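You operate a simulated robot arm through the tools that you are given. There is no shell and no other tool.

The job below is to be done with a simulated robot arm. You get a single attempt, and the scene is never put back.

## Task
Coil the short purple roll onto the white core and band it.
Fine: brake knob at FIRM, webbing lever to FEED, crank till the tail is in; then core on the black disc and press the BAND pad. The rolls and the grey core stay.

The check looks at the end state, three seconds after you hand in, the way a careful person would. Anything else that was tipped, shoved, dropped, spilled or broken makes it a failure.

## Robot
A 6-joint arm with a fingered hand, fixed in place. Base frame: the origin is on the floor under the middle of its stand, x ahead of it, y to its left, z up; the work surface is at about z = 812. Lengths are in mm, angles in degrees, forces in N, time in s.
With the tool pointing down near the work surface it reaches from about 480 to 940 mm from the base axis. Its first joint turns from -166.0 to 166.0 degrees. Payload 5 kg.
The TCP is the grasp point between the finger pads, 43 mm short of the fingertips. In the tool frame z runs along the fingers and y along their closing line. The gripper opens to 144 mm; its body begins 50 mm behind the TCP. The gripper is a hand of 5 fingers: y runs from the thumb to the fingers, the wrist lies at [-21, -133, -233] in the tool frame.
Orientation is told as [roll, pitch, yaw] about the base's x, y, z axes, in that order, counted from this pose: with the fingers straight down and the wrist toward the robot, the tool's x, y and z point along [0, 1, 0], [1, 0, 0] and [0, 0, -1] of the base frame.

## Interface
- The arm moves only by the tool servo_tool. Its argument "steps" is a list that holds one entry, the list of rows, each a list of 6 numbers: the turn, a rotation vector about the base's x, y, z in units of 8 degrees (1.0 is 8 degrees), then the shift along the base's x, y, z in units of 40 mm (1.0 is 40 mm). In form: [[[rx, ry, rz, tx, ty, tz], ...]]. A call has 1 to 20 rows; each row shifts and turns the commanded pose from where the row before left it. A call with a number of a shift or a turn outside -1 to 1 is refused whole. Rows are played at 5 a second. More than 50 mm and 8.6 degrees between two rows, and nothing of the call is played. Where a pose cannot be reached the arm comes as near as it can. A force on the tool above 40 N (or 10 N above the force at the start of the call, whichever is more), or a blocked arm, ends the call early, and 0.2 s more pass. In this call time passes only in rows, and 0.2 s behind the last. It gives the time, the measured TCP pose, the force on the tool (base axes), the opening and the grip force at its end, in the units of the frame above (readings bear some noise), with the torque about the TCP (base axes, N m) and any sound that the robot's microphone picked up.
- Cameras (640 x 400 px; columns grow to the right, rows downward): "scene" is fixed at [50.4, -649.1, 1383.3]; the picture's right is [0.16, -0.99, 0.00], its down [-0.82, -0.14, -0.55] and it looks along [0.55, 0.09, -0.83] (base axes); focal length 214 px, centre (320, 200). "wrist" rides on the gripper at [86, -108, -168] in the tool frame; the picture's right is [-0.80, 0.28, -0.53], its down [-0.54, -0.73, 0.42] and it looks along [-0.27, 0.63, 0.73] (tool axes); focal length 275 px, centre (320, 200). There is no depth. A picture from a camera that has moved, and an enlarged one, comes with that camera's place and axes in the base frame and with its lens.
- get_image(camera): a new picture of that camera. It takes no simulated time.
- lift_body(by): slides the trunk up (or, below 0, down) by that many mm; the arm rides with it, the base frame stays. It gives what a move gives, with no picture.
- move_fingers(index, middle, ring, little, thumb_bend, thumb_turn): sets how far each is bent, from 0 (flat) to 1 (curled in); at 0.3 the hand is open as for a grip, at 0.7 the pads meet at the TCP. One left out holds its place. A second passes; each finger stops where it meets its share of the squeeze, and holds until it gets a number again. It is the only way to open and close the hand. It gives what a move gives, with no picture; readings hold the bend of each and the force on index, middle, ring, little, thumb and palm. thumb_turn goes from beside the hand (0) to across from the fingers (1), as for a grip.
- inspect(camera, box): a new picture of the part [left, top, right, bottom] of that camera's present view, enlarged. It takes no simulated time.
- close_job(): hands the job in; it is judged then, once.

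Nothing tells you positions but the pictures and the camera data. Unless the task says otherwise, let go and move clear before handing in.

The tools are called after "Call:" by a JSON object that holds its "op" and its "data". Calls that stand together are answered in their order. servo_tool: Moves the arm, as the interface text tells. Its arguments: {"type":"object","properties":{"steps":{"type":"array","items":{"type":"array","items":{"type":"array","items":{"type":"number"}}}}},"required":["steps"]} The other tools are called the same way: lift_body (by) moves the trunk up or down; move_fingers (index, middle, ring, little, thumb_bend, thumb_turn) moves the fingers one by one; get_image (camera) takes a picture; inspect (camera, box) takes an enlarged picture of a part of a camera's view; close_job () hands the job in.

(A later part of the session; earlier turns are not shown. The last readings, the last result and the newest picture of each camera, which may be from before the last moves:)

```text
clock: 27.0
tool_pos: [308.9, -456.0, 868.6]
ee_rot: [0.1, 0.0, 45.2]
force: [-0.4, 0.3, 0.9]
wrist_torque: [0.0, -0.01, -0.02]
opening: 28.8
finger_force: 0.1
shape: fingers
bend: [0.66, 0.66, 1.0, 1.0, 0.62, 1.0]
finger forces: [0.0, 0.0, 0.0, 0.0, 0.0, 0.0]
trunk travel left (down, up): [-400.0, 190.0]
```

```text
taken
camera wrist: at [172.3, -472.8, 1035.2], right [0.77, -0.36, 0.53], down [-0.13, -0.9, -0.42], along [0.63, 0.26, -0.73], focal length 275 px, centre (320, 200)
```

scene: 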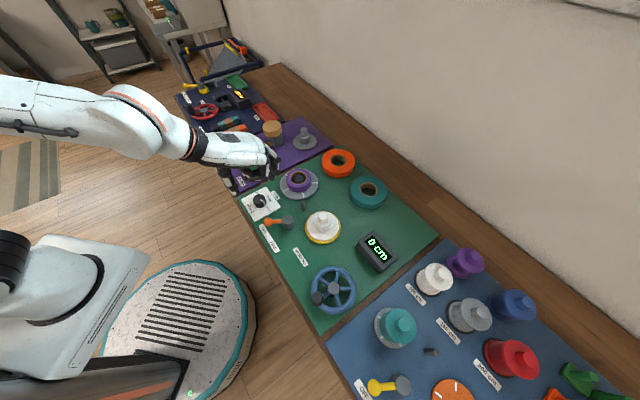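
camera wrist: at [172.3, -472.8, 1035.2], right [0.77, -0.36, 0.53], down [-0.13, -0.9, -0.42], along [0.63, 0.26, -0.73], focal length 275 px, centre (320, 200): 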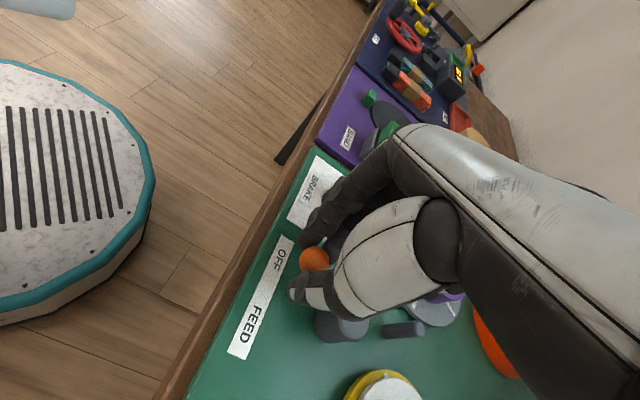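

Call:
{"op": "servo_tool", "data": {"steps": [[[0, 0, 0, -0.2325, -0.075, 0.05], [0, 0, 0, -0.2175, -0.1175, 0.03], [0, 0, 0, -0.1975, -0.1525, 0], [0, 0, 0, -0.165, -0.185, 0], [0, 0, 0, 0, 0, 0]]]}}

Call:
{"op": "get_image", "data": {"camera": "wrist"}}

Call:
{"op": "inspect", "data": {"camera": "scene", "box": [220, 170, 348, 250]}}

```text
clock: 28.2
tool_pos: [277.0, -477.6, 873.6]
ee_rot: [-0.1, 0.0, 45.1]
force: [-1.0, 2.8, -1.8]
wrist_torque: [0.09, 0.04, -0.01]
opening: 31.4
finger_force: 0.9
shape: fingers
bend: [0.65, 0.66, 1.0, 1.0, 0.62, 1.0]
finger forces: [2.0, 0.3, 0.0, 0.0, 0.0, 0.0]
trunk travel left (down, up): [-400.0, 190.0]
```

```text
taken
camera wrist: at [139.3, -493.9, 1040.3], right [0.77, -0.36, 0.53], down [-0.13, -0.9, -0.42], along [0.63, 0.26, -0.73], focal length 275 px, centre (320, 200)
```

wrist: 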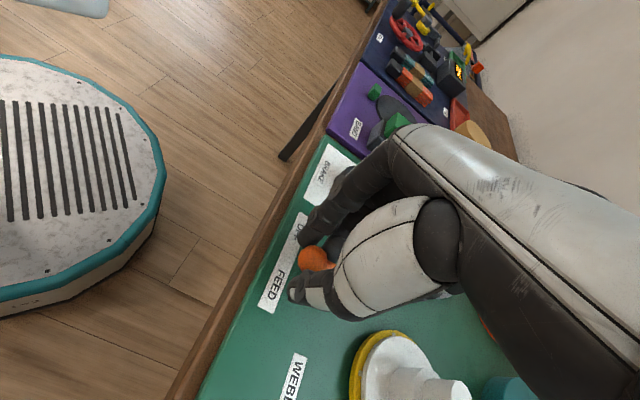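

```text
5.00 times, centred on (284, 210) of scene
camera zoom: at [50.4, -649.1, 1383.3], right [0.16, -0.99, 0.0], down [-0.82, -0.14, -0.55], along [0.55, 0.09, -0.83], focal length 1072 px, centre (500, 150)
```

zoom: 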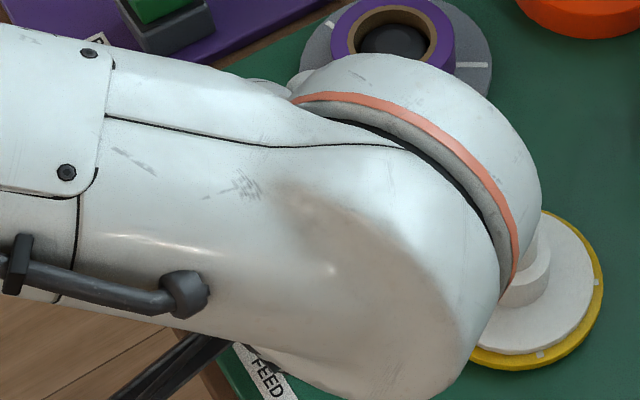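

The lever follows smoothly with low force. Continuing the arc.

Call:
{"op": "servo_tool", "data": {"steps": [[[0, 0, 0, -0.1325, -0.21, 0], [0, 0, 0, -0.0925, -0.23, 0], [0, 0, 0, -0.04, -0.17, 0], [0, 0, 0, -0.02, -0.1475, 0], [0, 0, 0, 0, 0, 0]]]}}

Call:
{"op": "get_image", "data": {"camera": "wrist"}}

```text
clock: 29.4
tool_pos: [264.6, -506.6, 872.5]
ee_rot: [0.1, 0.0, 45.2]
force: [-3.7, 25.8, -0.8]
wrist_torque: [0.9, 0.2, 0.63]
opening: 35.9
finger_force: 10.7
shape: fingers
bend: [0.62, 0.61, 1.0, 1.0, 0.62, 1.0]
finger forces: [7.1, 14.4, 0.0, 0.0, 0.0, 0.1]
trunk travel left (down, up): [-400.0, 190.0]
```

```text
taken
camera wrist: at [127.5, -522.6, 1039.5], right [0.77, -0.36, 0.53], down [-0.13, -0.9, -0.42], along [0.63, 0.26, -0.73], focal length 275 px, centre (320, 200)
```

wrist: 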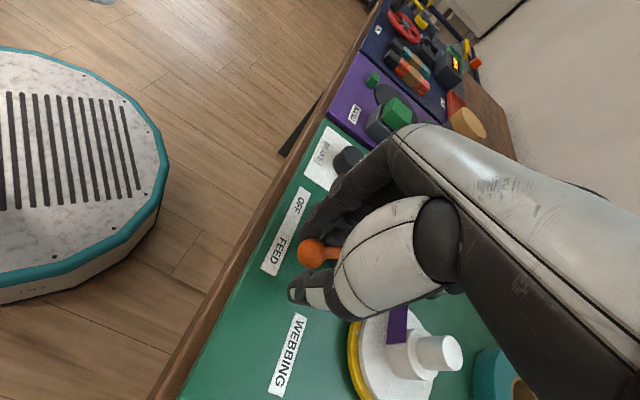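

The lever has reached its stop and a purple webbing lead now shows at the white core. Backing off, opening the fingers and lifting clear.

Call:
{"op": "servo_tool", "data": {"steps": [[[0, 0, 0, 0.02, 0.12, 0], [0, 0, 0, 0.01, 0.06, 0], [0, 0, 0, 0, 0, 0]]]}}

Call:
{"op": "move_fingers", "data": {"index": 0.5, "middle": 0.5, "thumb_bend": 0.47}}

Call:
{"op": "servo_tool", "data": {"steps": [[[0, 0, 0, 0, 0, 0.5], [0, 0, 0, 0, 0, 1], [0, 0, 0, 0, 0, 1], [0, 0, 0, -0.5, 0.5, 1], [0, 0, 0, -1, 0.8, 0.5], [0, 0, 0, 0, 0, 0]]]}}

Call:
{"op": "get_image", "data": {"camera": "scene"}}

Call:
{"op": "inspect", "data": {"camera": "scene", "box": [230, 160, 390, 260]}}

```text
clock: 30.2
tool_pos: [266.3, -502.2, 872.9]
ee_rot: [0.0, 0.2, 45.2]
force: [-0.1, 9.4, -5.9]
wrist_torque: [0.26, 0.11, 0.19]
opening: 32.3
finger_force: 5.4
shape: fingers
bend: [0.64, 0.63, 1.0, 1.0, 0.62, 1.0]
finger forces: [2.4, 7.7, 0.0, 0.0, 0.0, 0.0]
trunk travel left (down, up): [-400.0, 190.0]
```

```text
clock: 31.2
tool_pos: [267.1, -500.7, 874.0]
ee_rot: [0.0, 0.0, 45.3]
force: [-0.4, -0.5, 0.3]
wrist_torque: [0.01, 0.04, 0.04]
opening: 83.2
finger_force: 0.0
shape: fingers
bend: [0.5, 0.5, 1.0, 1.0, 0.47, 1.0]
finger forces: [0.0, 0.0, 0.0, 0.0, 0.0, 0.0]
trunk travel left (down, up): [-400.0, 190.0]
```

```text
refused: row 5 steps farther than a row can; nothing moved
```

```text
taken
```

scene: 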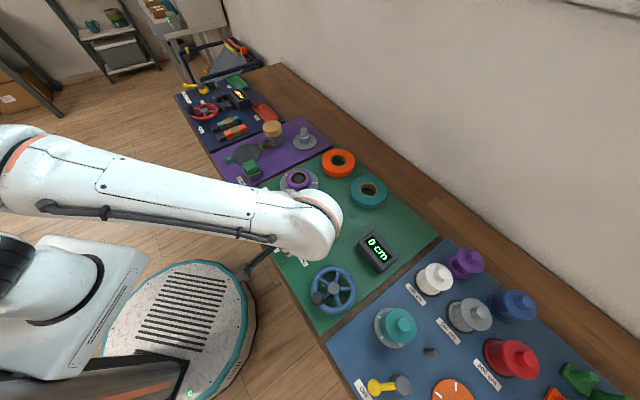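

```text
4.00 times, centred on (310, 210) of scene
camera zoom: at [50.4, -649.1, 1383.3], right [0.16, -0.99, 0.0], down [-0.82, -0.14, -0.55], along [0.55, 0.09, -0.83], focal length 858 px, centre (360, 160)
```

zoom: 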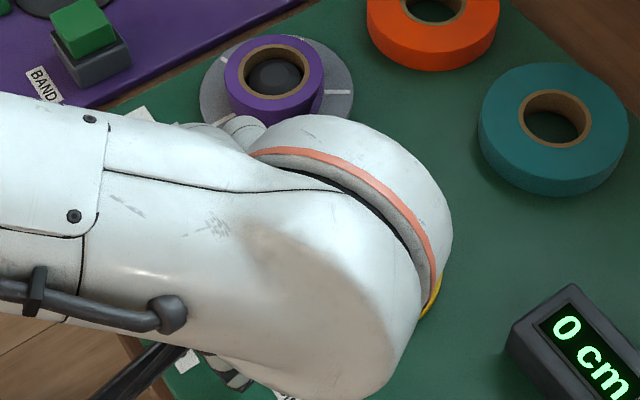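

The lift call was refused for step size; lifting with smaller steps now.

Call:
{"op": "servo_tool", "data": {"steps": [[[0, 0, 0, 0, 0, 0.5], [0, 0, 0, 0, 0, 0.9], [0, 0, 0, 0, 0, 0.9], [0, 0, 0, -0.3, 0.3, 0.8], [0, 0, 0, -0.6, 0.6, 0.4], [0, 0, 0, -0.6, 0.6, 0], [0, 0, 0, 0, 0, 0]]]}}

Call:
{"op": "get_image", "data": {"camera": "wrist"}}

Call:
{"op": "inspect", "data": {"camera": "scene", "box": [230, 160, 390, 260]}}

```text
clock: 32.8
tool_pos: [205.7, -438.0, 1013.1]
ee_rot: [0.0, 0.0, 45.3]
force: [0.0, -0.2, -0.5]
wrist_torque: [-0.01, -0.01, -0.01]
opening: 83.2
finger_force: 0.0
shape: fingers
bend: [0.5, 0.5, 1.0, 1.0, 0.47, 1.0]
finger forces: [0.0, 0.1, 0.1, 0.1, 0.0, 0.0]
trunk travel left (down, up): [-400.0, 190.0]
```

```text
taken
camera wrist: at [69.0, -455.8, 1178.8], right [0.77, -0.36, 0.53], down [-0.13, -0.9, -0.42], along [0.63, 0.26, -0.73], focal length 275 px, centre (320, 200)
```

wrist: 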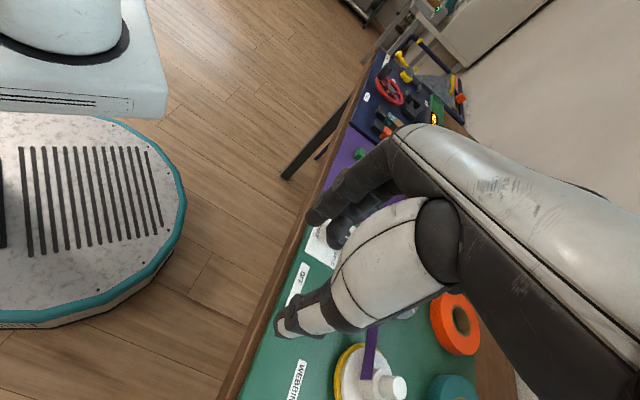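

```text
4.00 times, centred on (310, 210) of scene
camera zoom: at [50.4, -649.1, 1383.3], right [0.16, -0.99, 0.0], down [-0.82, -0.14, -0.55], along [0.55, 0.09, -0.83], focal length 858 px, centre (360, 160)
```

zoom: 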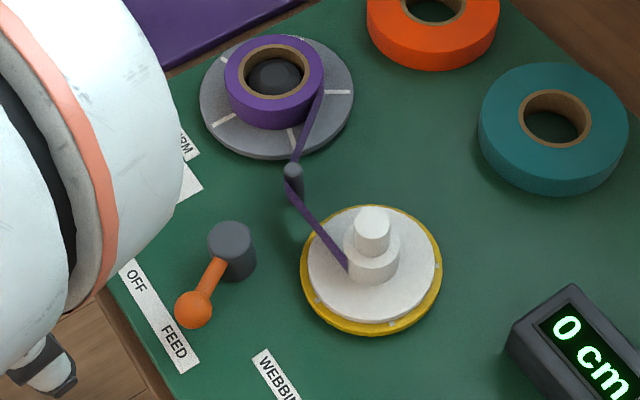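

Webbing is now threaded from the purple roll round the pin to the white core, and the lever is at FEED. Looking closely at the crank.

Call:
{"op": "inspect", "data": {"camera": "scene", "box": [293, 255, 373, 325]}}

Call:
{"op": "inspect", "data": {"camera": "scene", "box": [310, 210, 410, 280]}}

```text
5.71 times, centred on (333, 290) of scene
camera zoom: at [50.4, -649.1, 1383.3], right [0.16, -0.99, 0.0], down [-0.82, -0.14, -0.55], along [0.55, 0.09, -0.83], focal length 1226 px, centre (246, -314)
```

zoom: 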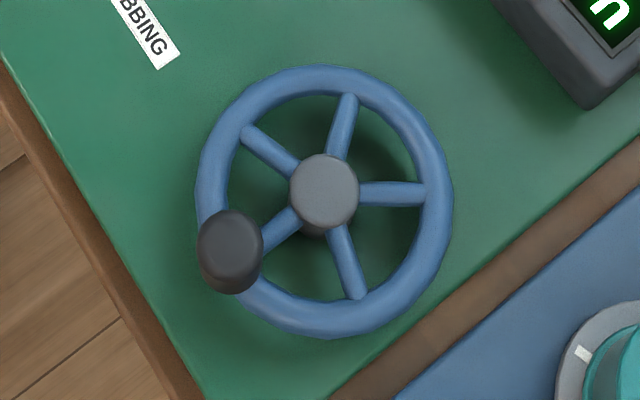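

```text
5.71 times, centred on (360, 245) of scene
camera zoom: at [50.4, -649.1, 1383.3], right [0.16, -0.99, 0.0], down [-0.82, -0.14, -0.55], along [0.55, 0.09, -0.83], focal length 1226 px, centre (91, -57)
```

zoom: 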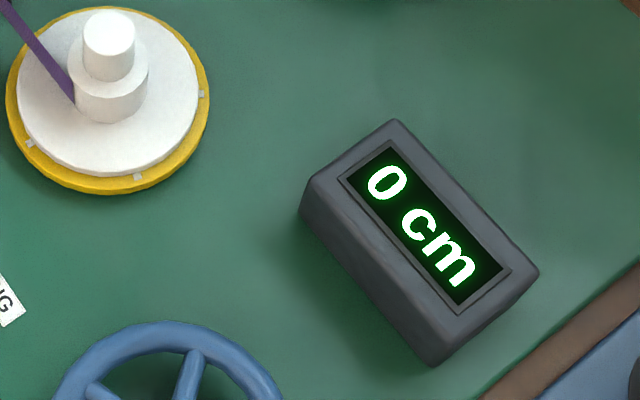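

The crank rim is centred at about (160, -665) with its dark handle at about (132, -631). I'll swing to a natural yaw (-60°) above the handle for a closer look.

Call:
{"op": "servo_tool", "data": {"steps": [[[0, 0, -0.94, -0.13, -0.345, 0], [0, 0, -0.94, -0.13, -0.345, 0], [0, 0, -0.94, -0.13, -0.345, 0], [0, 0, -0.94, -0.13, -0.345, 0], [0, 0, -0.94, -0.13, -0.345, 0], [0, 0, -0.94, -0.13, -0.345, 0], [0, 0, -0.94, -0.13, -0.345, 0], [0, 0, -0.94, -0.13, -0.345, 0], [0, 0, -0.94, -0.13, -0.345, 0], [0, 0, -0.94, -0.13, -0.345, 0], [0, 0, -0.94, -0.13, -0.345, 0], [0, 0, -0.94, -0.13, -0.345, 0], [0, 0, -0.94, -0.13, -0.345, -0.5], [0, 0, -0.94, -0.13, -0.345, -0.5], [0, 0, 0, 0, 0, 0]]]}}

Call:
{"op": "get_image", "data": {"camera": "wrist"}}

Call:
{"op": "get_image", "data": {"camera": "scene"}}

```text
clock: 36.0
tool_pos: [130.9, -633.3, 971.5]
ee_rot: [0.0, 0.0, -60.0]
force: [0.3, -1.1, -0.2]
wrist_torque: [0.02, -0.01, 0.02]
opening: 83.5
finger_force: 0.2
shape: fingers
bend: [0.5, 0.5, 1.0, 1.0, 0.47, 1.0]
finger forces: [0.0, 0.0, 0.0, 0.0, 0.0, 0.1]
trunk travel left (down, up): [-400.0, 190.0]
```

```text
taken
camera wrist: at [152.7, -497.6, 1138.7], right [-0.55, -0.64, 0.53], down [-0.83, 0.36, -0.42], along [0.08, -0.68, -0.73], focal length 275 px, centre (320, 200)
```

wrist: 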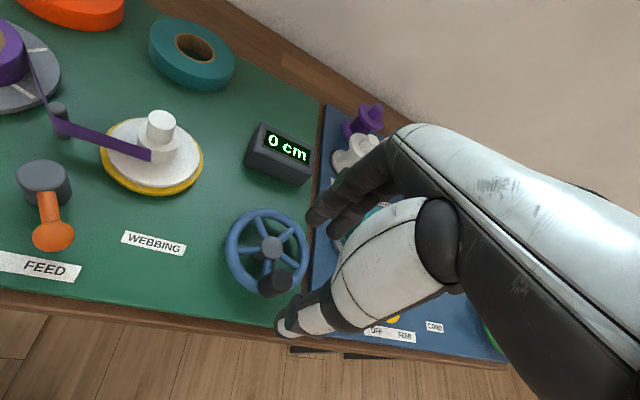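

```text
taken
```

scene: 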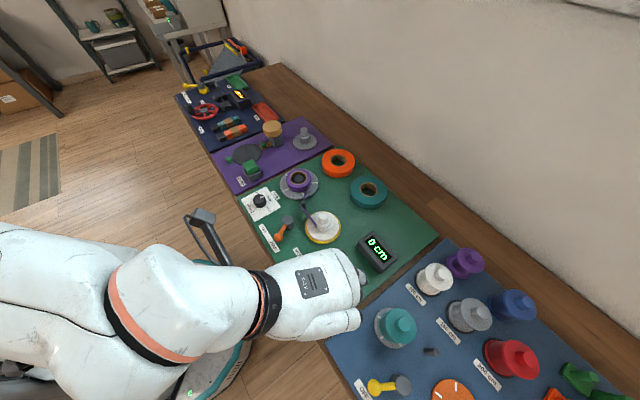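

This view shows crank, counter and core together. Zooming on the crank handle from the wrist camera.

Call:
{"op": "inspect", "data": {"camera": "wrist", "box": [210, 190, 330, 310]}}

Call:
{"op": "inspect", "data": {"camera": "wrist", "box": [90, 90, 250, 200]}}

```text
3.33 times, centred on (270, 250) of wrist
camera zoom: at [152.7, -497.6, 1138.7], right [-0.55, -0.64, 0.53], down [-0.83, 0.36, -0.42], along [0.08, -0.68, -0.73], focal length 918 px, centre (487, 33)
```

zoom: 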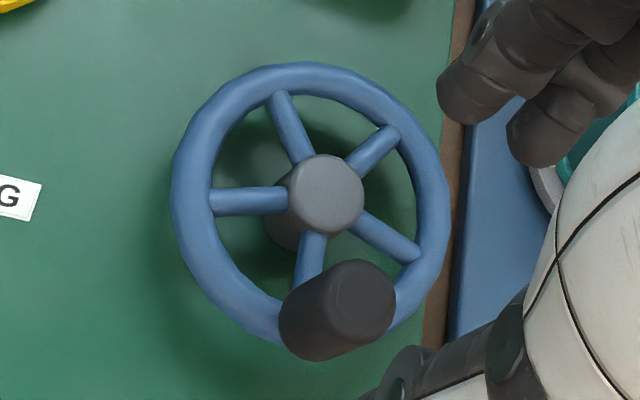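

```text
3.64 times, centred on (170, 145) of wrist
camera zoom: at [152.7, -497.6, 1138.7], right [-0.55, -0.64, 0.53], down [-0.83, 0.36, -0.42], along [0.08, -0.68, -0.73], focal length 1001 px, centre (866, 400)
```

zoom: 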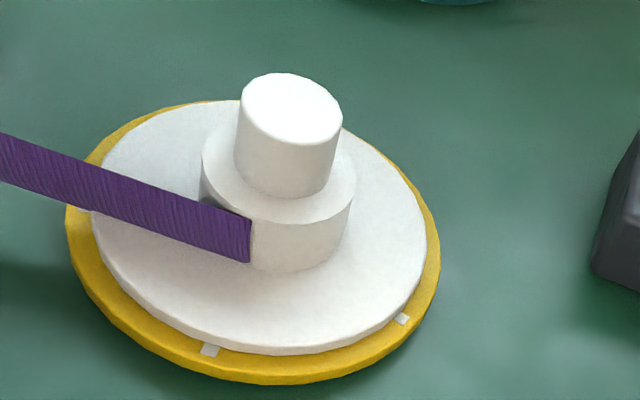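

The handle top is near z 885 at (130.5, -631.4); wheel centre about (163.5, -665). To keep the curled fingers well clear of the teal spool next door I'll use yaw -15° and descend over the handle.

Call:
{"op": "servo_tool", "data": {"steps": [[[0, 0, 0.94, 0, 0, 0], [0, 0, 0.94, 0, 0, 0], [0, 0, 0.94, 0, 0, 0], [0, 0, 0.94, 0, 0, -0.3], [0, 0, 0.94, 0, 0.02, -0.4], [0, 0, 0.93, 0, 0.02, -0.4], [0, 0, 0, 0, 0, 0]]]}}

Call:
{"op": "get_image", "data": {"camera": "wrist"}}

Call:
{"op": "get_image", "data": {"camera": "scene"}}

```text
clock: 37.6
tool_pos: [133.5, -633.7, 927.9]
ee_rot: [0.0, -0.1, -15.0]
force: [0.4, 0.0, 0.3]
wrist_torque: [0.01, -0.01, 0.04]
opening: 83.0
finger_force: 0.0
shape: fingers
bend: [0.5, 0.5, 1.0, 1.0, 0.47, 1.0]
finger forces: [0.0, 0.1, 0.0, 0.1, 0.0, 0.0]
trunk travel left (down, up): [-400.0, 190.0]
```

```text
taken
camera wrist: at [50.2, -522.8, 1094.7], right [0.07, -0.84, 0.53], down [-0.84, -0.34, -0.42], along [0.54, -0.42, -0.73], focal length 275 px, centre (320, 200)
```

wrist: 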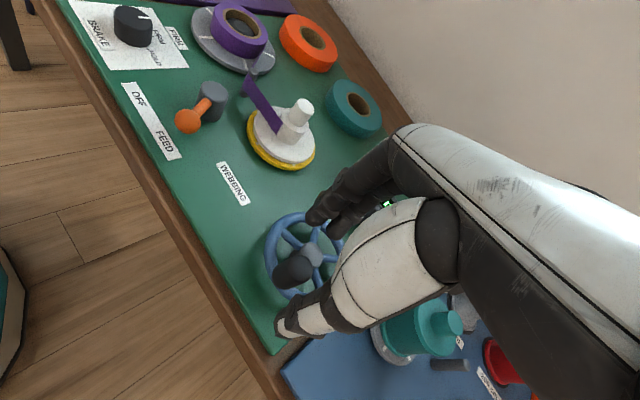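

```text
taken
```

scene: 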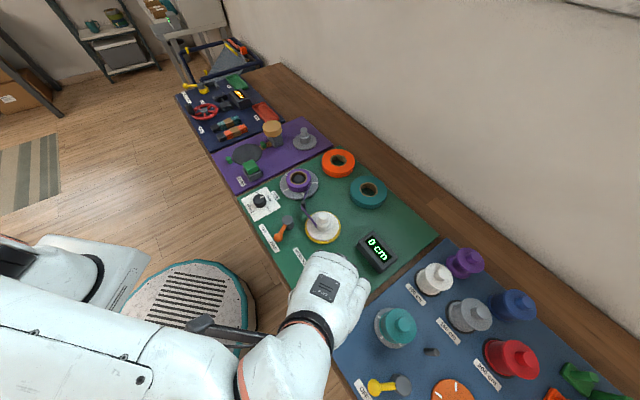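

Call:
{"op": "inspect", "data": {"camera": "wrist", "box": [240, 190, 380, 350]}}

```text
2.50 times, centred on (310, 270) of wrist
camera zoom: at [50.2, -522.8, 1094.7], right [0.07, -0.84, 0.53], down [-0.84, -0.34, -0.42], along [0.54, -0.42, -0.73], focal length 688 px, centre (345, 25)
```

zoom: 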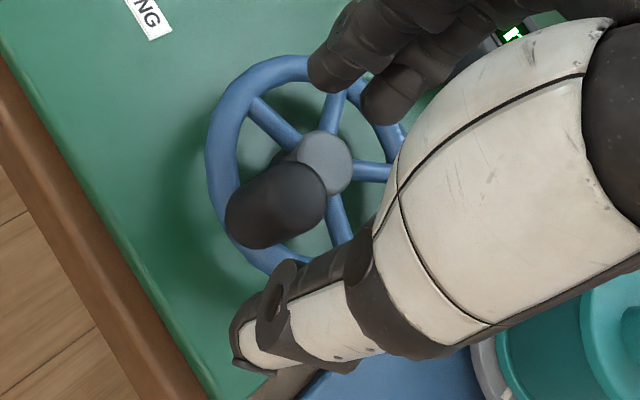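

Handle confirmed at about (130, -631). Descending to z 896 and closing.

Call:
{"op": "servo_tool", "data": {"steps": [[[0, 0, 0, -0.03, 0.03, -0.3], [0, 0, 0, -0.03, 0.03, -0.3], [0, 0, 0, 0, 0, -0.2], [0, 0, 0, 0, 0, 0]]]}}

Call:
{"op": "move_fingers", "data": {"index": 0.7, "middle": 0.7, "thumb_bend": 0.68}}

Call:
{"op": "get_image", "data": {"camera": "wrist"}}

Call:
{"op": "inspect", "data": {"camera": "wrist", "box": [240, 190, 380, 350]}}

```text
clock: 38.6
tool_pos: [130.6, -630.4, 895.6]
ee_rot: [0.0, -0.1, -15.0]
force: [-0.4, -0.1, -0.5]
wrist_torque: [-0.03, 0.01, 0.0]
opening: 83.2
finger_force: 0.0
shape: fingers
bend: [0.5, 0.5, 1.0, 1.0, 0.47, 1.0]
finger forces: [0.1, 0.0, 0.0, 0.0, 0.1, 0.1]
trunk travel left (down, up): [-400.0, 190.0]
```

```text
clock: 39.6
tool_pos: [130.3, -629.0, 895.5]
ee_rot: [0.1, 0.0, -15.0]
force: [1.5, -1.2, -1.2]
wrist_torque: [-0.02, -0.04, -0.01]
opening: 24.7
finger_force: 6.4
shape: fingers
bend: [0.66, 0.68, 1.0, 1.0, 0.64, 1.0]
finger forces: [4.0, 3.1, 0.0, 0.2, 5.2, 0.0]
trunk travel left (down, up): [-400.0, 190.0]
```

```text
taken
camera wrist: at [47.8, -518.7, 1062.6], right [0.07, -0.84, 0.53], down [-0.84, -0.34, -0.42], along [0.54, -0.42, -0.73], focal length 275 px, centre (320, 200)
```

wrist: 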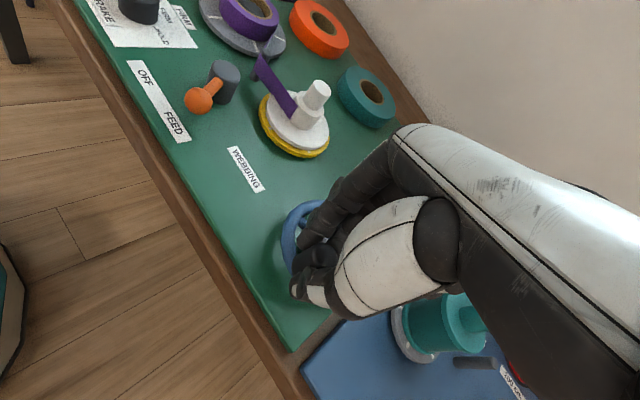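

```text
2.50 times, centred on (310, 270) of wrist
camera zoom: at [47.8, -518.7, 1062.6], right [0.07, -0.84, 0.53], down [-0.84, -0.34, -0.42], along [0.54, -0.42, -0.73], focal length 688 px, centre (345, 25)
```

zoom: 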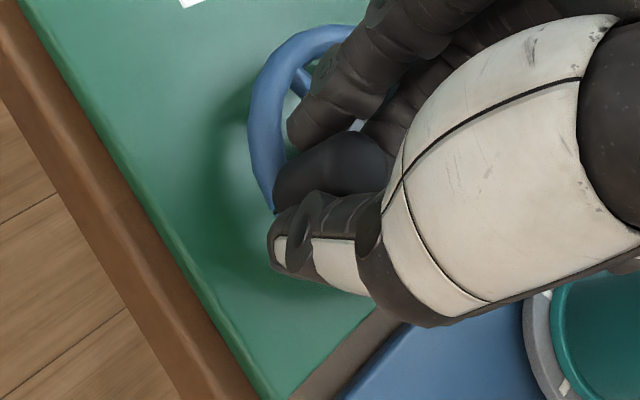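

The handle is gripped gently. Trying a short counter-clockwise turn (30°) and watching the counter and webbing.

Call:
{"op": "servo_tool", "data": {"steps": [[[0, 0, 0, -0.137, -0.155, 0], [0, 0, 0, -0.108, -0.1765, 0], [0, 0, 0, -0.076, -0.1925, 0], [0, 0, 0, 0, 0, 0]]]}}

Call:
{"op": "get_image", "data": {"camera": "wrist"}}

Call:
{"op": "inspect", "data": {"camera": "scene", "box": [270, 160, 430, 280]}}

```text
clock: 40.6
tool_pos: [118.4, -651.0, 897.7]
ee_rot: [0.0, -0.1, -15.0]
force: [1.7, -1.4, -5.3]
wrist_torque: [-0.05, -0.05, -0.03]
opening: 25.0
finger_force: 5.9
shape: fingers
bend: [0.66, 0.68, 1.0, 1.0, 0.64, 1.0]
finger forces: [3.8, 2.8, 0.1, 0.0, 5.1, 0.0]
trunk travel left (down, up): [-400.0, 190.0]
```

```text
taken
camera wrist: at [35.7, -540.8, 1063.0], right [0.07, -0.84, 0.53], down [-0.84, -0.34, -0.42], along [0.54, -0.42, -0.73], focal length 275 px, centre (320, 200)
```

wrist: 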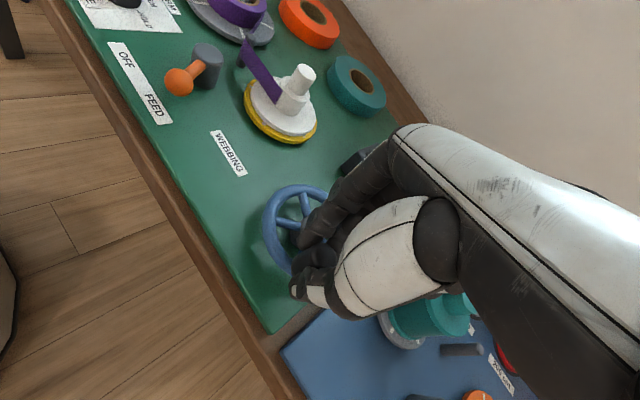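

```text
3.33 times, centred on (350, 220) of scene
camera zoom: at [50.4, -649.1, 1383.3], right [0.16, -0.99, 0.0], down [-0.82, -0.14, -0.55], along [0.55, 0.09, -0.83], focal length 715 px, centre (220, 133)
```

zoom: 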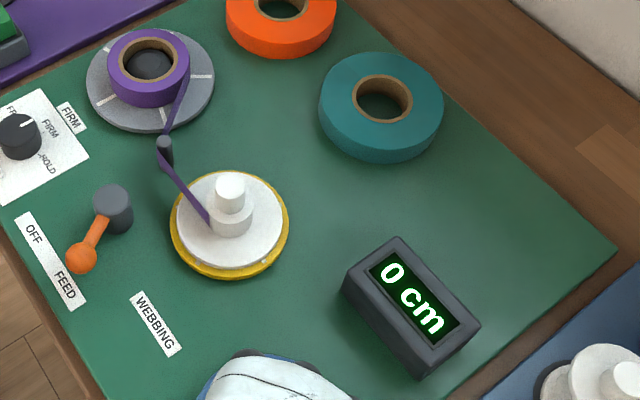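

Call:
{"op": "inspect", "data": {"camera": "scene", "box": [270, 160, 370, 260]}}

```text
4.00 times, centred on (320, 210) of scene
camera zoom: at [50.4, -649.1, 1383.3], right [0.16, -0.99, 0.0], down [-0.82, -0.14, -0.55], along [0.55, 0.09, -0.83], focal length 858 px, centre (320, 160)
```

zoom: 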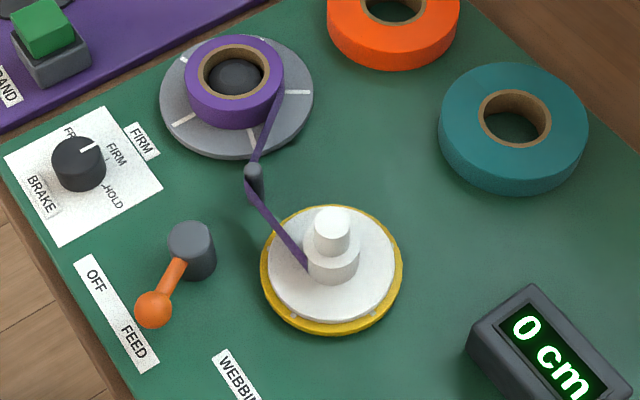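

Call:
{"op": "inspect", "data": {"camera": "scene", "box": [300, 205, 348, 245]}}

Call:
{"op": "inspect", "data": {"camera": "scene", "box": [274, 160, 322, 200]}}

```text
10.00 times, centred on (324, 225) of scene
camera zoom: at [50.4, -649.1, 1383.3], right [0.16, -0.99, 0.0], down [-0.82, -0.14, -0.55], along [0.55, 0.09, -0.83], focal length 2145 px, centre (280, -50)
```

zoom: 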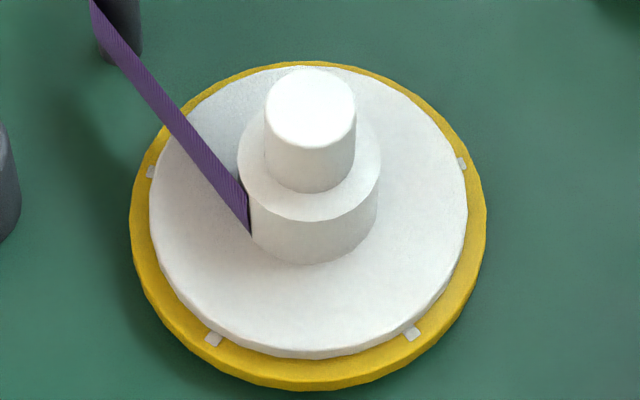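

```text
10.00 times, centred on (298, 180) of scene
camera zoom: at [50.4, -649.1, 1383.3], right [0.16, -0.99, 0.0], down [-0.82, -0.14, -0.55], along [0.55, 0.09, -0.83], focal length 2145 px, centre (540, 400)
```

zoom: 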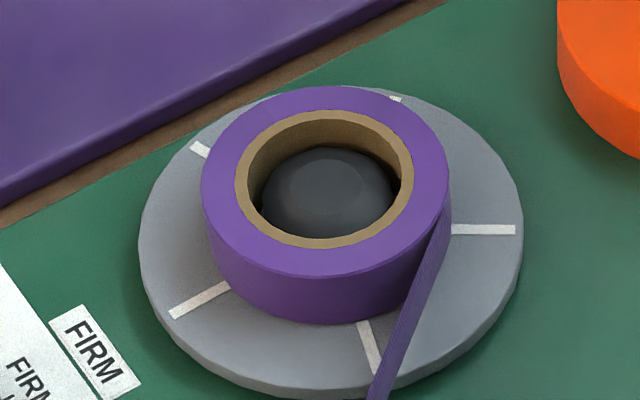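

The core turned with the crank in the winding direction (ticks moved CCW). Continuing around the circle for half a turn.

Call:
{"op": "servo_tool", "data": {"steps": [[[0, 0, 0, -0.0467, -0.4098, 0], [0, 0, 0, 0.0963, -0.401, 0], [0, 0, 0, 0.2276, -0.3439, 0], [0, 0, 0, 0.3315, -0.2453, 0], [0, 0, 0, 0.3954, -0.1171, 0], [0, 0, 0, 0.4116, 0.0252, 0], [0, 0, 0, 0.3782, 0.1644, 0], [0, 0, 0, 0.2992, 0.2839, 0], [0, 0, 0, 0.184, 0.3691, 0], [0, 0, 0, 0, 0, 0]]]}}

Call:
{"op": "get_image", "data": {"camera": "wrist"}}

Call:
{"op": "inspect", "data": {"camera": "scene", "box": [270, 160, 430, 280]}}

```text
clock: 42.8
tool_pos: [209.9, -676.6, 895.6]
ee_rot: [0.0, 0.0, -15.1]
force: [1.5, 0.2, -1.3]
wrist_torque: [-0.01, -0.05, 0.02]
opening: 24.8
finger_force: 6.4
shape: fingers
bend: [0.67, 0.68, 1.0, 1.0, 0.64, 1.0]
finger forces: [4.8, 3.0, 0.0, 0.1, 5.0, 0.0]
trunk travel left (down, up): [-400.0, 190.0]
```

```text
taken
camera wrist: at [128.3, -566.7, 1062.8], right [0.07, -0.84, 0.53], down [-0.84, -0.34, -0.42], along [0.54, -0.42, -0.73], focal length 275 px, centre (320, 200)
```

wrist: 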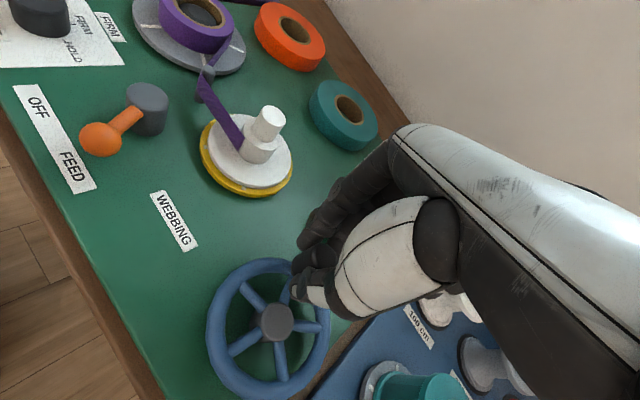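

```text
3.33 times, centred on (350, 220) of scene
camera zoom: at [50.4, -649.1, 1383.3], right [0.16, -0.99, 0.0], down [-0.82, -0.14, -0.55], along [0.55, 0.09, -0.83], focal length 715 px, centre (220, 133)
```

zoom: 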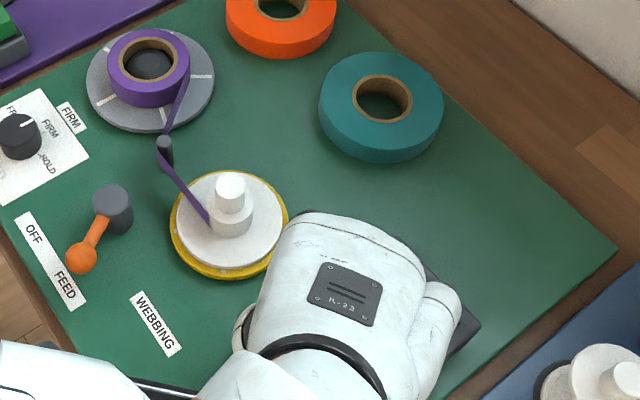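

Cranking is smooth with low force. Completing the turn.

Call:
{"op": "servo_tool", "data": {"steps": [[[0, 0, 0, 0.0467, 0.4098, 0], [0, 0, 0, -0.0963, 0.401, 0], [0, 0, 0, -0.2276, 0.3439, 0], [0, 0, 0, -0.3315, 0.2453, 0], [0, 0, 0, -0.3954, 0.1171, 0], [0, 0, 0, -0.4116, -0.0252, 0], [0, 0, 0, -0.3782, -0.1644, 0], [0, 0, 0, -0.2992, -0.2839, 0], [0, 0, 0, -0.184, -0.3691, 0], [0, 0, 0, 0, 0, 0]]]}}

Call:
{"op": "inspect", "data": {"camera": "scene", "box": [270, 160, 430, 280]}}

Call:
{"op": "get_image", "data": {"camera": "wrist"}}

```text
clock: 45.0
tool_pos: [118.5, -649.7, 895.3]
ee_rot: [0.0, -0.1, -15.0]
force: [0.3, -1.0, 1.0]
wrist_torque: [0.03, 0.0, 0.03]
opening: 24.9
finger_force: 7.3
shape: fingers
bend: [0.67, 0.69, 1.0, 1.0, 0.65, 1.0]
finger forces: [4.8, 3.9, 0.0, 0.1, 6.0, 0.0]
trunk travel left (down, up): [-400.0, 190.0]
```

```text
3.33 times, centred on (350, 220) of scene
camera zoom: at [50.4, -649.1, 1383.3], right [0.16, -0.99, 0.0], down [-0.82, -0.14, -0.55], along [0.55, 0.09, -0.83], focal length 715 px, centre (220, 133)
```

zoom: 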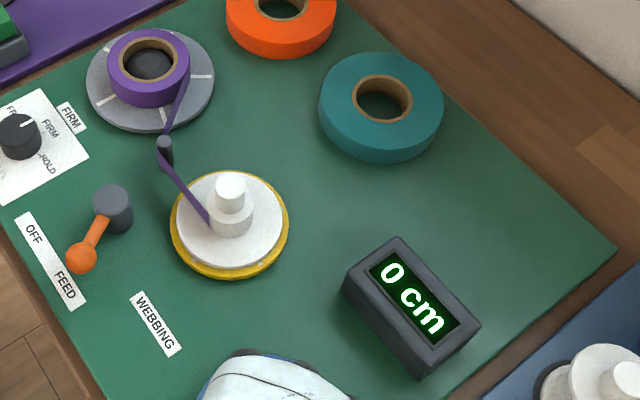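

```text
taken
camera wrist: at [36.0, -539.5, 1062.4], right [0.07, -0.84, 0.53], down [-0.84, -0.34, -0.42], along [0.54, -0.42, -0.73], focal length 275 px, centre (320, 200)
```

wrist: 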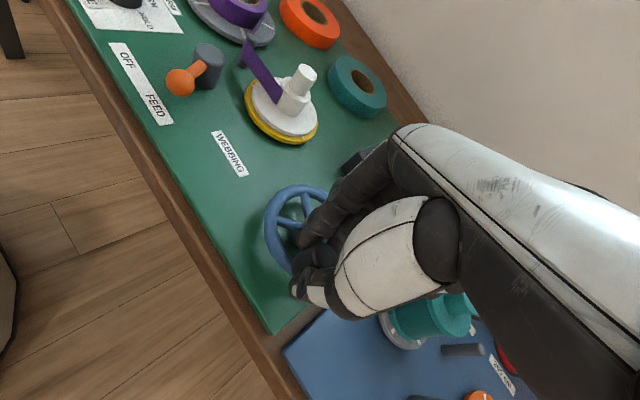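

After more than a full CCW turn the counter still reads 0. Checking the core and roll closely before deciding the direction.

Call:
{"op": "inspect", "data": {"camera": "scene", "box": [300, 205, 348, 245]}}

Call:
{"op": "inspect", "data": {"camera": "scene", "box": [274, 160, 322, 200]}}

Call:
{"op": "inspect", "data": {"camera": "scene", "box": [256, 205, 304, 260]}}

Call:
{"op": "inspect", "data": {"camera": "wrist", "box": [60, 0, 340, 175]}}

```text
10.00 times, centred on (324, 225) of scene
camera zoom: at [50.4, -649.1, 1383.3], right [0.16, -0.99, 0.0], down [-0.82, -0.14, -0.55], along [0.55, 0.09, -0.83], focal length 2145 px, centre (280, -50)
```

zoom: 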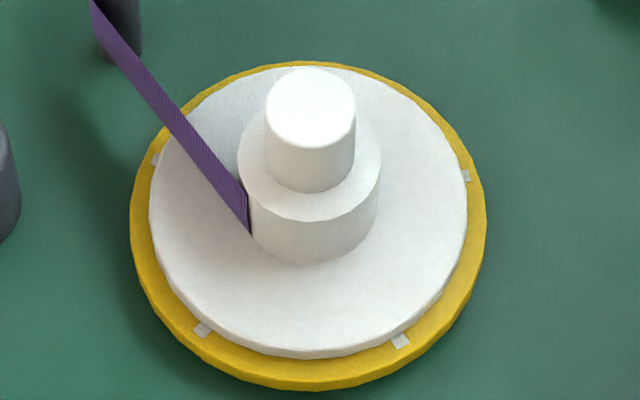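

```text
10.00 times, centred on (298, 180) of scene
camera zoom: at [50.4, -649.1, 1383.3], right [0.16, -0.99, 0.0], down [-0.82, -0.14, -0.55], along [0.55, 0.09, -0.83], focal length 2145 px, centre (540, 400)
```

zoom: 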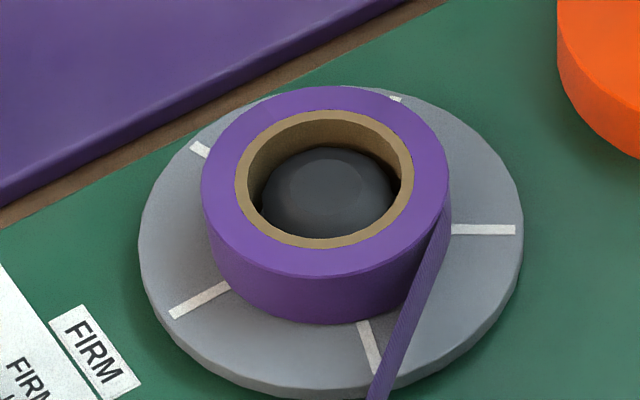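

```text
7.27 times, centred on (280, 232) of scene
camera zoom: at [50.4, -649.1, 1383.3], right [0.16, -0.99, 0.0], down [-0.82, -0.14, -0.55], along [0.55, 0.09, -0.83], focal length 1560 px, centre (611, -36)
```

zoom: 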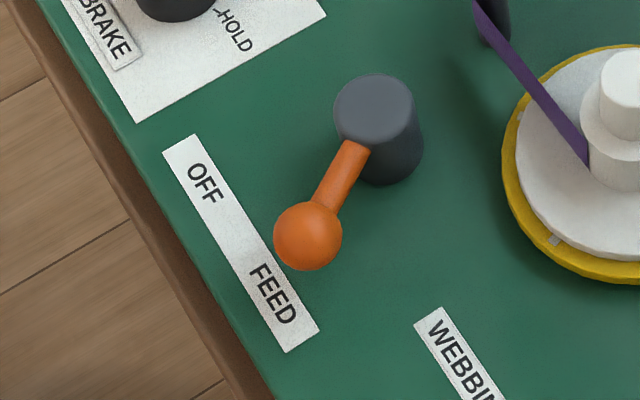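

```text
2.29 times, centred on (200, 88) of wrist
camera zoom: at [36.0, -539.5, 1062.4], right [0.07, -0.84, 0.53], down [-0.84, -0.34, -0.42], along [0.54, -0.42, -0.73], focal length 629 px, centre (594, 457)
```

zoom: 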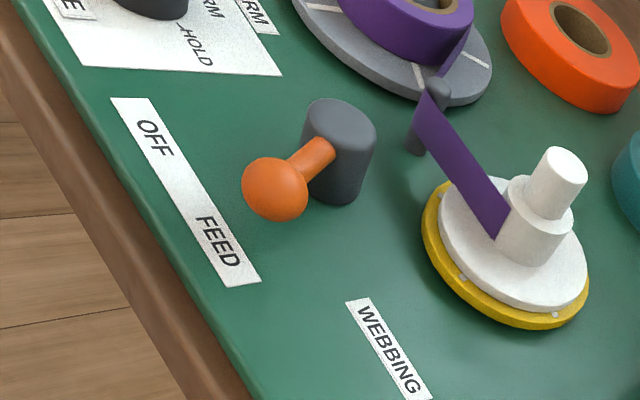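

The webbing hasn't moved with CCW turning (roll ticks unchanged), though the lever is fully at FEED. I'll try one turn clockwise and watch the counter.

Call:
{"op": "servo_tool", "data": {"steps": [[[0, 0, 0, 0.184, 0.3691, 0], [0, 0, 0, 0.2992, 0.2839, 0], [0, 0, 0, 0.3782, 0.1644, 0], [0, 0, 0, 0.4116, 0.0252, 0], [0, 0, 0, 0.3954, -0.1171, 0], [0, 0, 0, 0.3315, -0.2453, 0], [0, 0, 0, 0.2276, -0.3439, 0], [0, 0, 0, 0.0963, -0.401, 0], [0, 0, 0, -0.0467, -0.4098, 0], [0, 0, 0, -0.184, -0.3691, 0], [0, 0, 0, -0.2992, -0.2839, 0], [0, 0, 0, -0.3782, -0.1644, 0], [0, 0, 0, -0.4116, -0.0252, 0], [0, 0, 0, -0.3954, 0.1171, 0], [0, 0, 0, -0.3315, 0.2453, 0], [0, 0, 0, 0, 0, 0]]]}}

Call:
{"op": "inspect", "data": {"camera": "scene", "box": [270, 160, 430, 280]}}

Call:
{"op": "get_image", "data": {"camera": "wrist"}}

```text
clock: 48.4
tool_pos: [129.1, -695.7, 896.3]
ee_rot: [-0.2, 0.0, -15.2]
force: [3.8, -3.2, 2.8]
wrist_torque: [-0.08, -0.1, -0.03]
opening: 24.9
finger_force: 8.0
shape: fingers
bend: [0.66, 0.68, 1.0, 1.0, 0.65, 1.0]
finger forces: [5.3, 5.2, 0.1, 0.0, 4.9, 0.1]
trunk travel left (down, up): [-400.0, 190.0]
```

```text
3.33 times, centred on (350, 220) of scene
camera zoom: at [50.4, -649.1, 1383.3], right [0.16, -0.99, 0.0], down [-0.82, -0.14, -0.55], along [0.55, 0.09, -0.83], focal length 715 px, centre (220, 133)
```

zoom: 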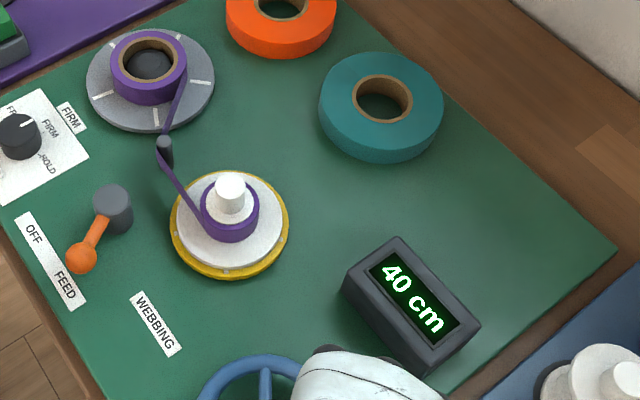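

```text
taken
camera wrist: at [45.9, -585.2, 1063.0], right [0.07, -0.84, 0.53], down [-0.84, -0.34, -0.42], along [0.54, -0.42, -0.73], focal length 275 px, centre (320, 200)
```

wrist: 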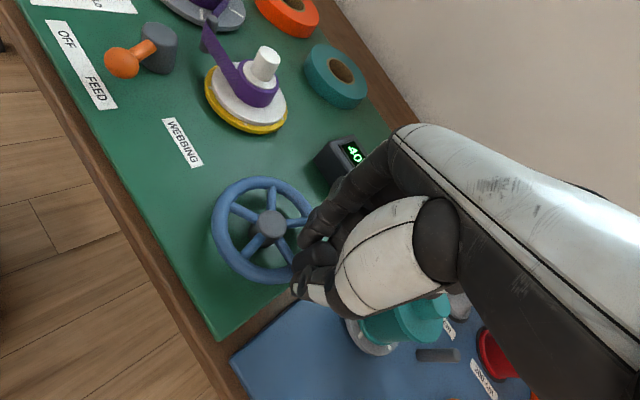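

Clockwise is the winding direction: 40 cm are on the core and the purple roll has shrunk. Continuing clockwise in portions, watching for the tail.

Call:
{"op": "servo_tool", "data": {"steps": [[[0, 0, 0, -0.2276, 0.3439, 0], [0, 0, 0, -0.0963, 0.401, 0], [0, 0, 0, 0.0467, 0.4098, 0], [0, 0, 0, 0.184, 0.3691, 0], [0, 0, 0, 0.2992, 0.2839, 0], [0, 0, 0, 0.3782, 0.1644, 0], [0, 0, 0, 0.4116, 0.0252, 0], [0, 0, 0, 0.3954, -0.1171, 0], [0, 0, 0, 0.3315, -0.2453, 0], [0, 0, 0, 0.2276, -0.3439, 0], [0, 0, 0, 0.0963, -0.401, 0], [0, 0, 0, -0.0467, -0.4098, 0], [0, 0, 0, -0.184, -0.3691, 0], [0, 0, 0, -0.2992, -0.2839, 0], [0, 0, 0, -0.3782, -0.1644, 0], [0, 0, 0, -0.4116, -0.0252, 0], [0, 0, 0, -0.3954, 0.1171, 0], [0, 0, 0, -0.3315, 0.2453, 0], [0, 0, 0, 0, 0, 0]]]}}

Call:
{"op": "inspect", "data": {"camera": "scene", "box": [270, 160, 430, 280]}}

Call:
{"op": "get_image", "data": {"camera": "wrist"}}

```text
clock: 52.4
tool_pos: [127.8, -696.0, 896.2]
ee_rot: [-0.2, 0.1, -15.1]
force: [1.4, -6.5, 13.2]
wrist_torque: [-0.22, -0.15, 0.0]
opening: 25.4
finger_force: 10.3
shape: fingers
bend: [0.66, 0.68, 1.0, 1.0, 0.65, 1.0]
finger forces: [6.5, 7.5, 0.0, 0.1, 6.4, 0.0]
trunk travel left (down, up): [-400.0, 190.0]
```

```text
3.33 times, centred on (350, 220) of scene
camera zoom: at [50.4, -649.1, 1383.3], right [0.16, -0.99, 0.0], down [-0.82, -0.14, -0.55], along [0.55, 0.09, -0.83], focal length 715 px, centre (220, 133)
```

zoom: 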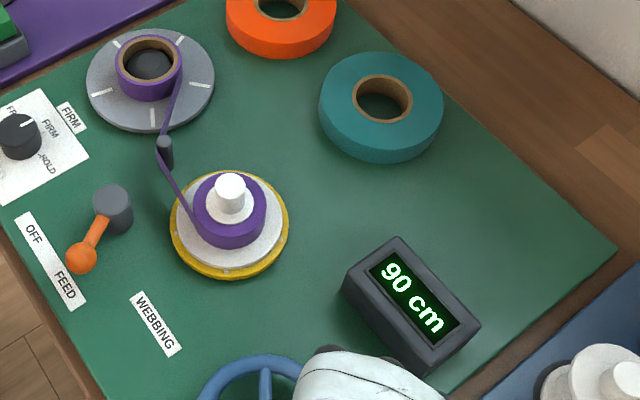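

```text
taken
camera wrist: at [46.2, -586.0, 1062.2], right [0.07, -0.84, 0.54], down [-0.84, -0.34, -0.42], along [0.53, -0.42, -0.73], focal length 275 px, centre (320, 200)
```

wrist: 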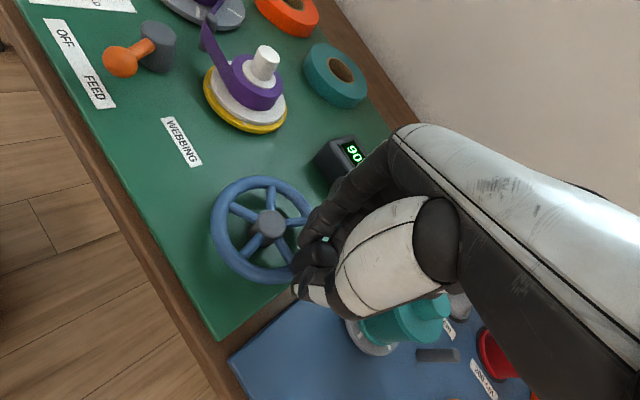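

90 cm wound and the purple roll is nearly spent. Another third of a turn.

Call:
{"op": "servo_tool", "data": {"steps": [[[0, 0, 0, -0.2276, 0.3439, 0], [0, 0, 0, -0.0963, 0.401, 0], [0, 0, 0, 0.0467, 0.4098, 0], [0, 0, 0, 0.184, 0.3691, 0], [0, 0, 0, 0.2992, 0.2839, 0], [0, 0, 0, 0, 0, 0]]]}}

Call:
{"op": "inspect", "data": {"camera": "scene", "box": [270, 160, 430, 280]}}

```text
clock: 53.8
tool_pos: [134.2, -624.6, 894.6]
ee_rot: [0.1, 0.1, -15.0]
force: [-7.4, -4.8, 2.0]
wrist_torque: [-0.13, 0.36, 0.01]
opening: 23.1
finger_force: 7.2
shape: fingers
bend: [0.69, 0.68, 1.0, 1.0, 0.63, 1.0]
finger forces: [0.7, 4.5, 0.0, 0.0, 9.0, 0.1]
trunk travel left (down, up): [-400.0, 190.0]
```

```text
3.33 times, centred on (350, 220) of scene
camera zoom: at [50.4, -649.1, 1383.3], right [0.16, -0.99, 0.0], down [-0.82, -0.14, -0.55], along [0.55, 0.09, -0.83], focal length 715 px, centre (220, 133)
```

zoom: 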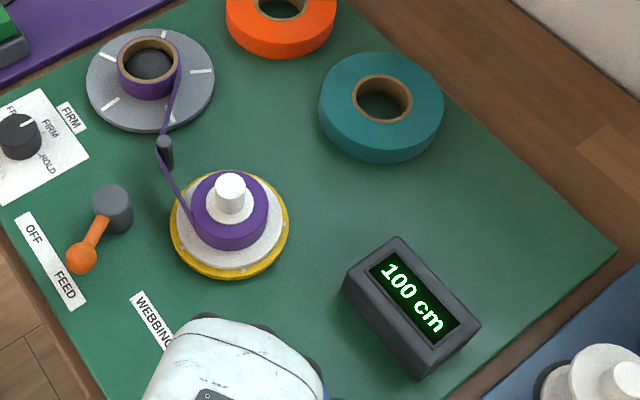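

Call:
{"op": "get_image", "data": {"camera": "wrist"}}

Call:
{"op": "inspect", "data": {"camera": "wrist", "box": [240, 170, 400, 330]}}

```text
taken
camera wrist: at [53.2, -514.1, 1062.1], right [0.07, -0.84, 0.53], down [-0.84, -0.34, -0.42], along [0.54, -0.42, -0.73], focal length 275 px, centre (320, 200)
```

wrist: 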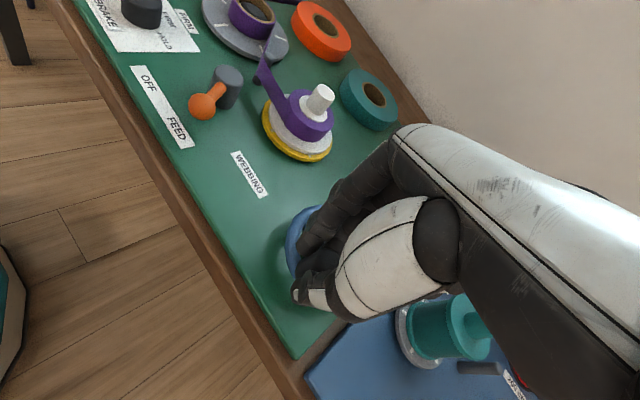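

```text
2.50 times, centred on (320, 250) of wrist
camera zoom: at [53.2, -514.1, 1062.1], right [0.07, -0.84, 0.53], down [-0.84, -0.34, -0.42], along [0.54, -0.42, -0.73], focal length 688 px, centre (320, 75)
```

zoom: 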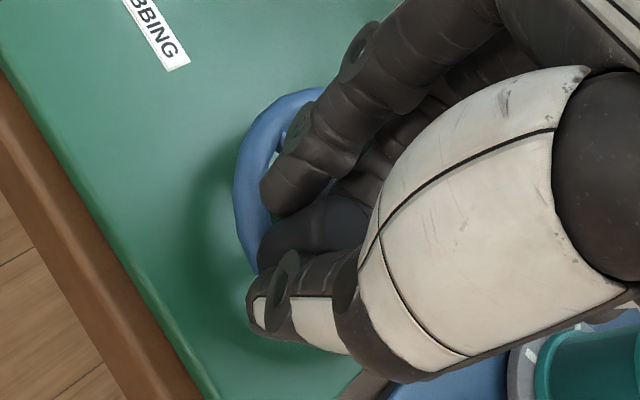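

The handle has slipped somewhat toward the middle finger. I'll open the fingers and re-centre on it.

Call:
{"op": "move_fingers", "data": {"index": 0.5, "middle": 0.5, "thumb_bend": 0.47}}

Call:
{"op": "inspect", "data": {"camera": "wrist", "box": [240, 170, 400, 330]}}

Call:
{"op": "inspect", "data": {"camera": "scene", "box": [290, 160, 430, 280]}}

```text
clock: 54.8
tool_pos: [136.7, -624.9, 894.7]
ee_rot: [0.1, -0.1, -14.9]
force: [-0.3, 0.9, -0.1]
wrist_torque: [0.04, 0.0, 0.04]
opening: 83.3
finger_force: 0.0
shape: fingers
bend: [0.5, 0.5, 1.0, 1.0, 0.47, 1.0]
finger forces: [0.0, 0.0, 0.0, 0.0, 0.0, 0.0]
trunk travel left (down, up): [-400.0, 190.0]
```

```text
2.50 times, centred on (320, 250) of wrist
camera zoom: at [54.1, -514.3, 1062.4], right [0.07, -0.84, 0.53], down [-0.84, -0.34, -0.42], along [0.54, -0.42, -0.73], focal length 688 px, centre (320, 75)
```

zoom: 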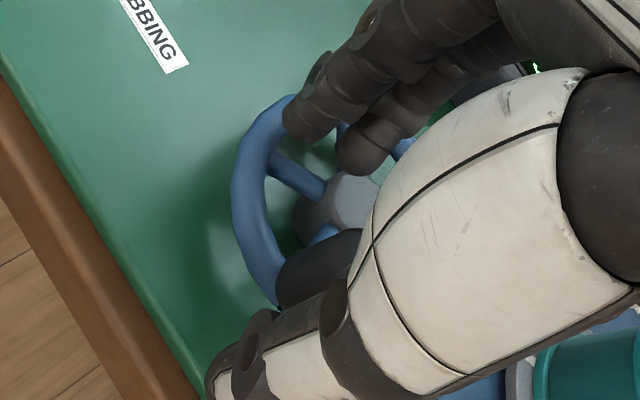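

```text
3.33 times, centred on (360, 220) of scene
camera zoom: at [50.4, -649.1, 1383.3], right [0.16, -0.99, 0.0], down [-0.82, -0.14, -0.55], along [0.55, 0.09, -0.83], focal length 715 px, centre (187, 133)
```

zoom: 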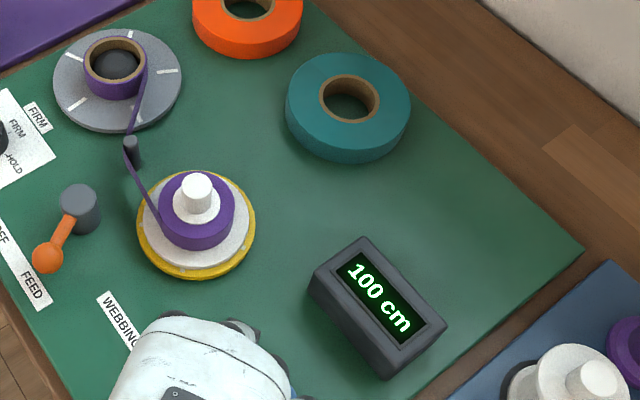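

The handle sits at about 143° while my hand advanced to 124°. Moving back over it and gripping more firmly.

Call:
{"op": "servo_tool", "data": {"steps": [[[0, 0, 0, -0.14, -0.145, 0], [0, 0, 0, -0.14, -0.145, 0.02], [0, 0, 0, 0, 0, 0]]]}}

Call:
{"op": "inspect", "data": {"camera": "wrist", "box": [240, 170, 400, 330]}}

```text
clock: 55.6
tool_pos: [125.3, -635.4, 897.2]
ee_rot: [0.0, 0.0, -15.0]
force: [1.0, -0.1, 0.6]
wrist_torque: [0.01, -0.02, -0.01]
opening: 83.0
finger_force: 0.2
shape: fingers
bend: [0.5, 0.5, 1.0, 1.0, 0.47, 1.0]
finger forces: [0.1, 0.1, 0.0, 0.1, 0.1, 0.0]
trunk travel left (down, up): [-400.0, 190.0]
```

```text
2.50 times, centred on (320, 250) of wrist
camera zoom: at [43.6, -524.5, 1064.3], right [0.07, -0.84, 0.53], down [-0.84, -0.34, -0.42], along [0.54, -0.42, -0.73], focal length 688 px, centre (320, 75)
```

zoom: 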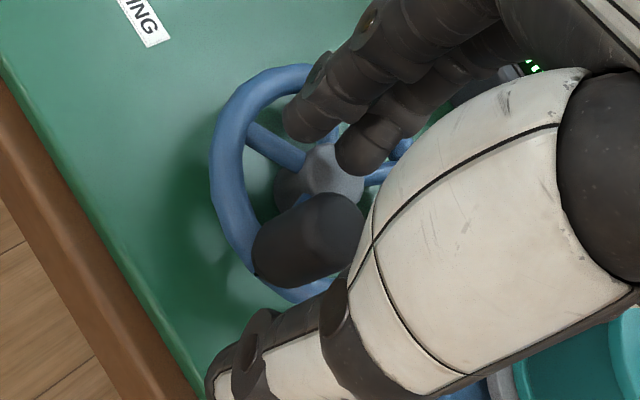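

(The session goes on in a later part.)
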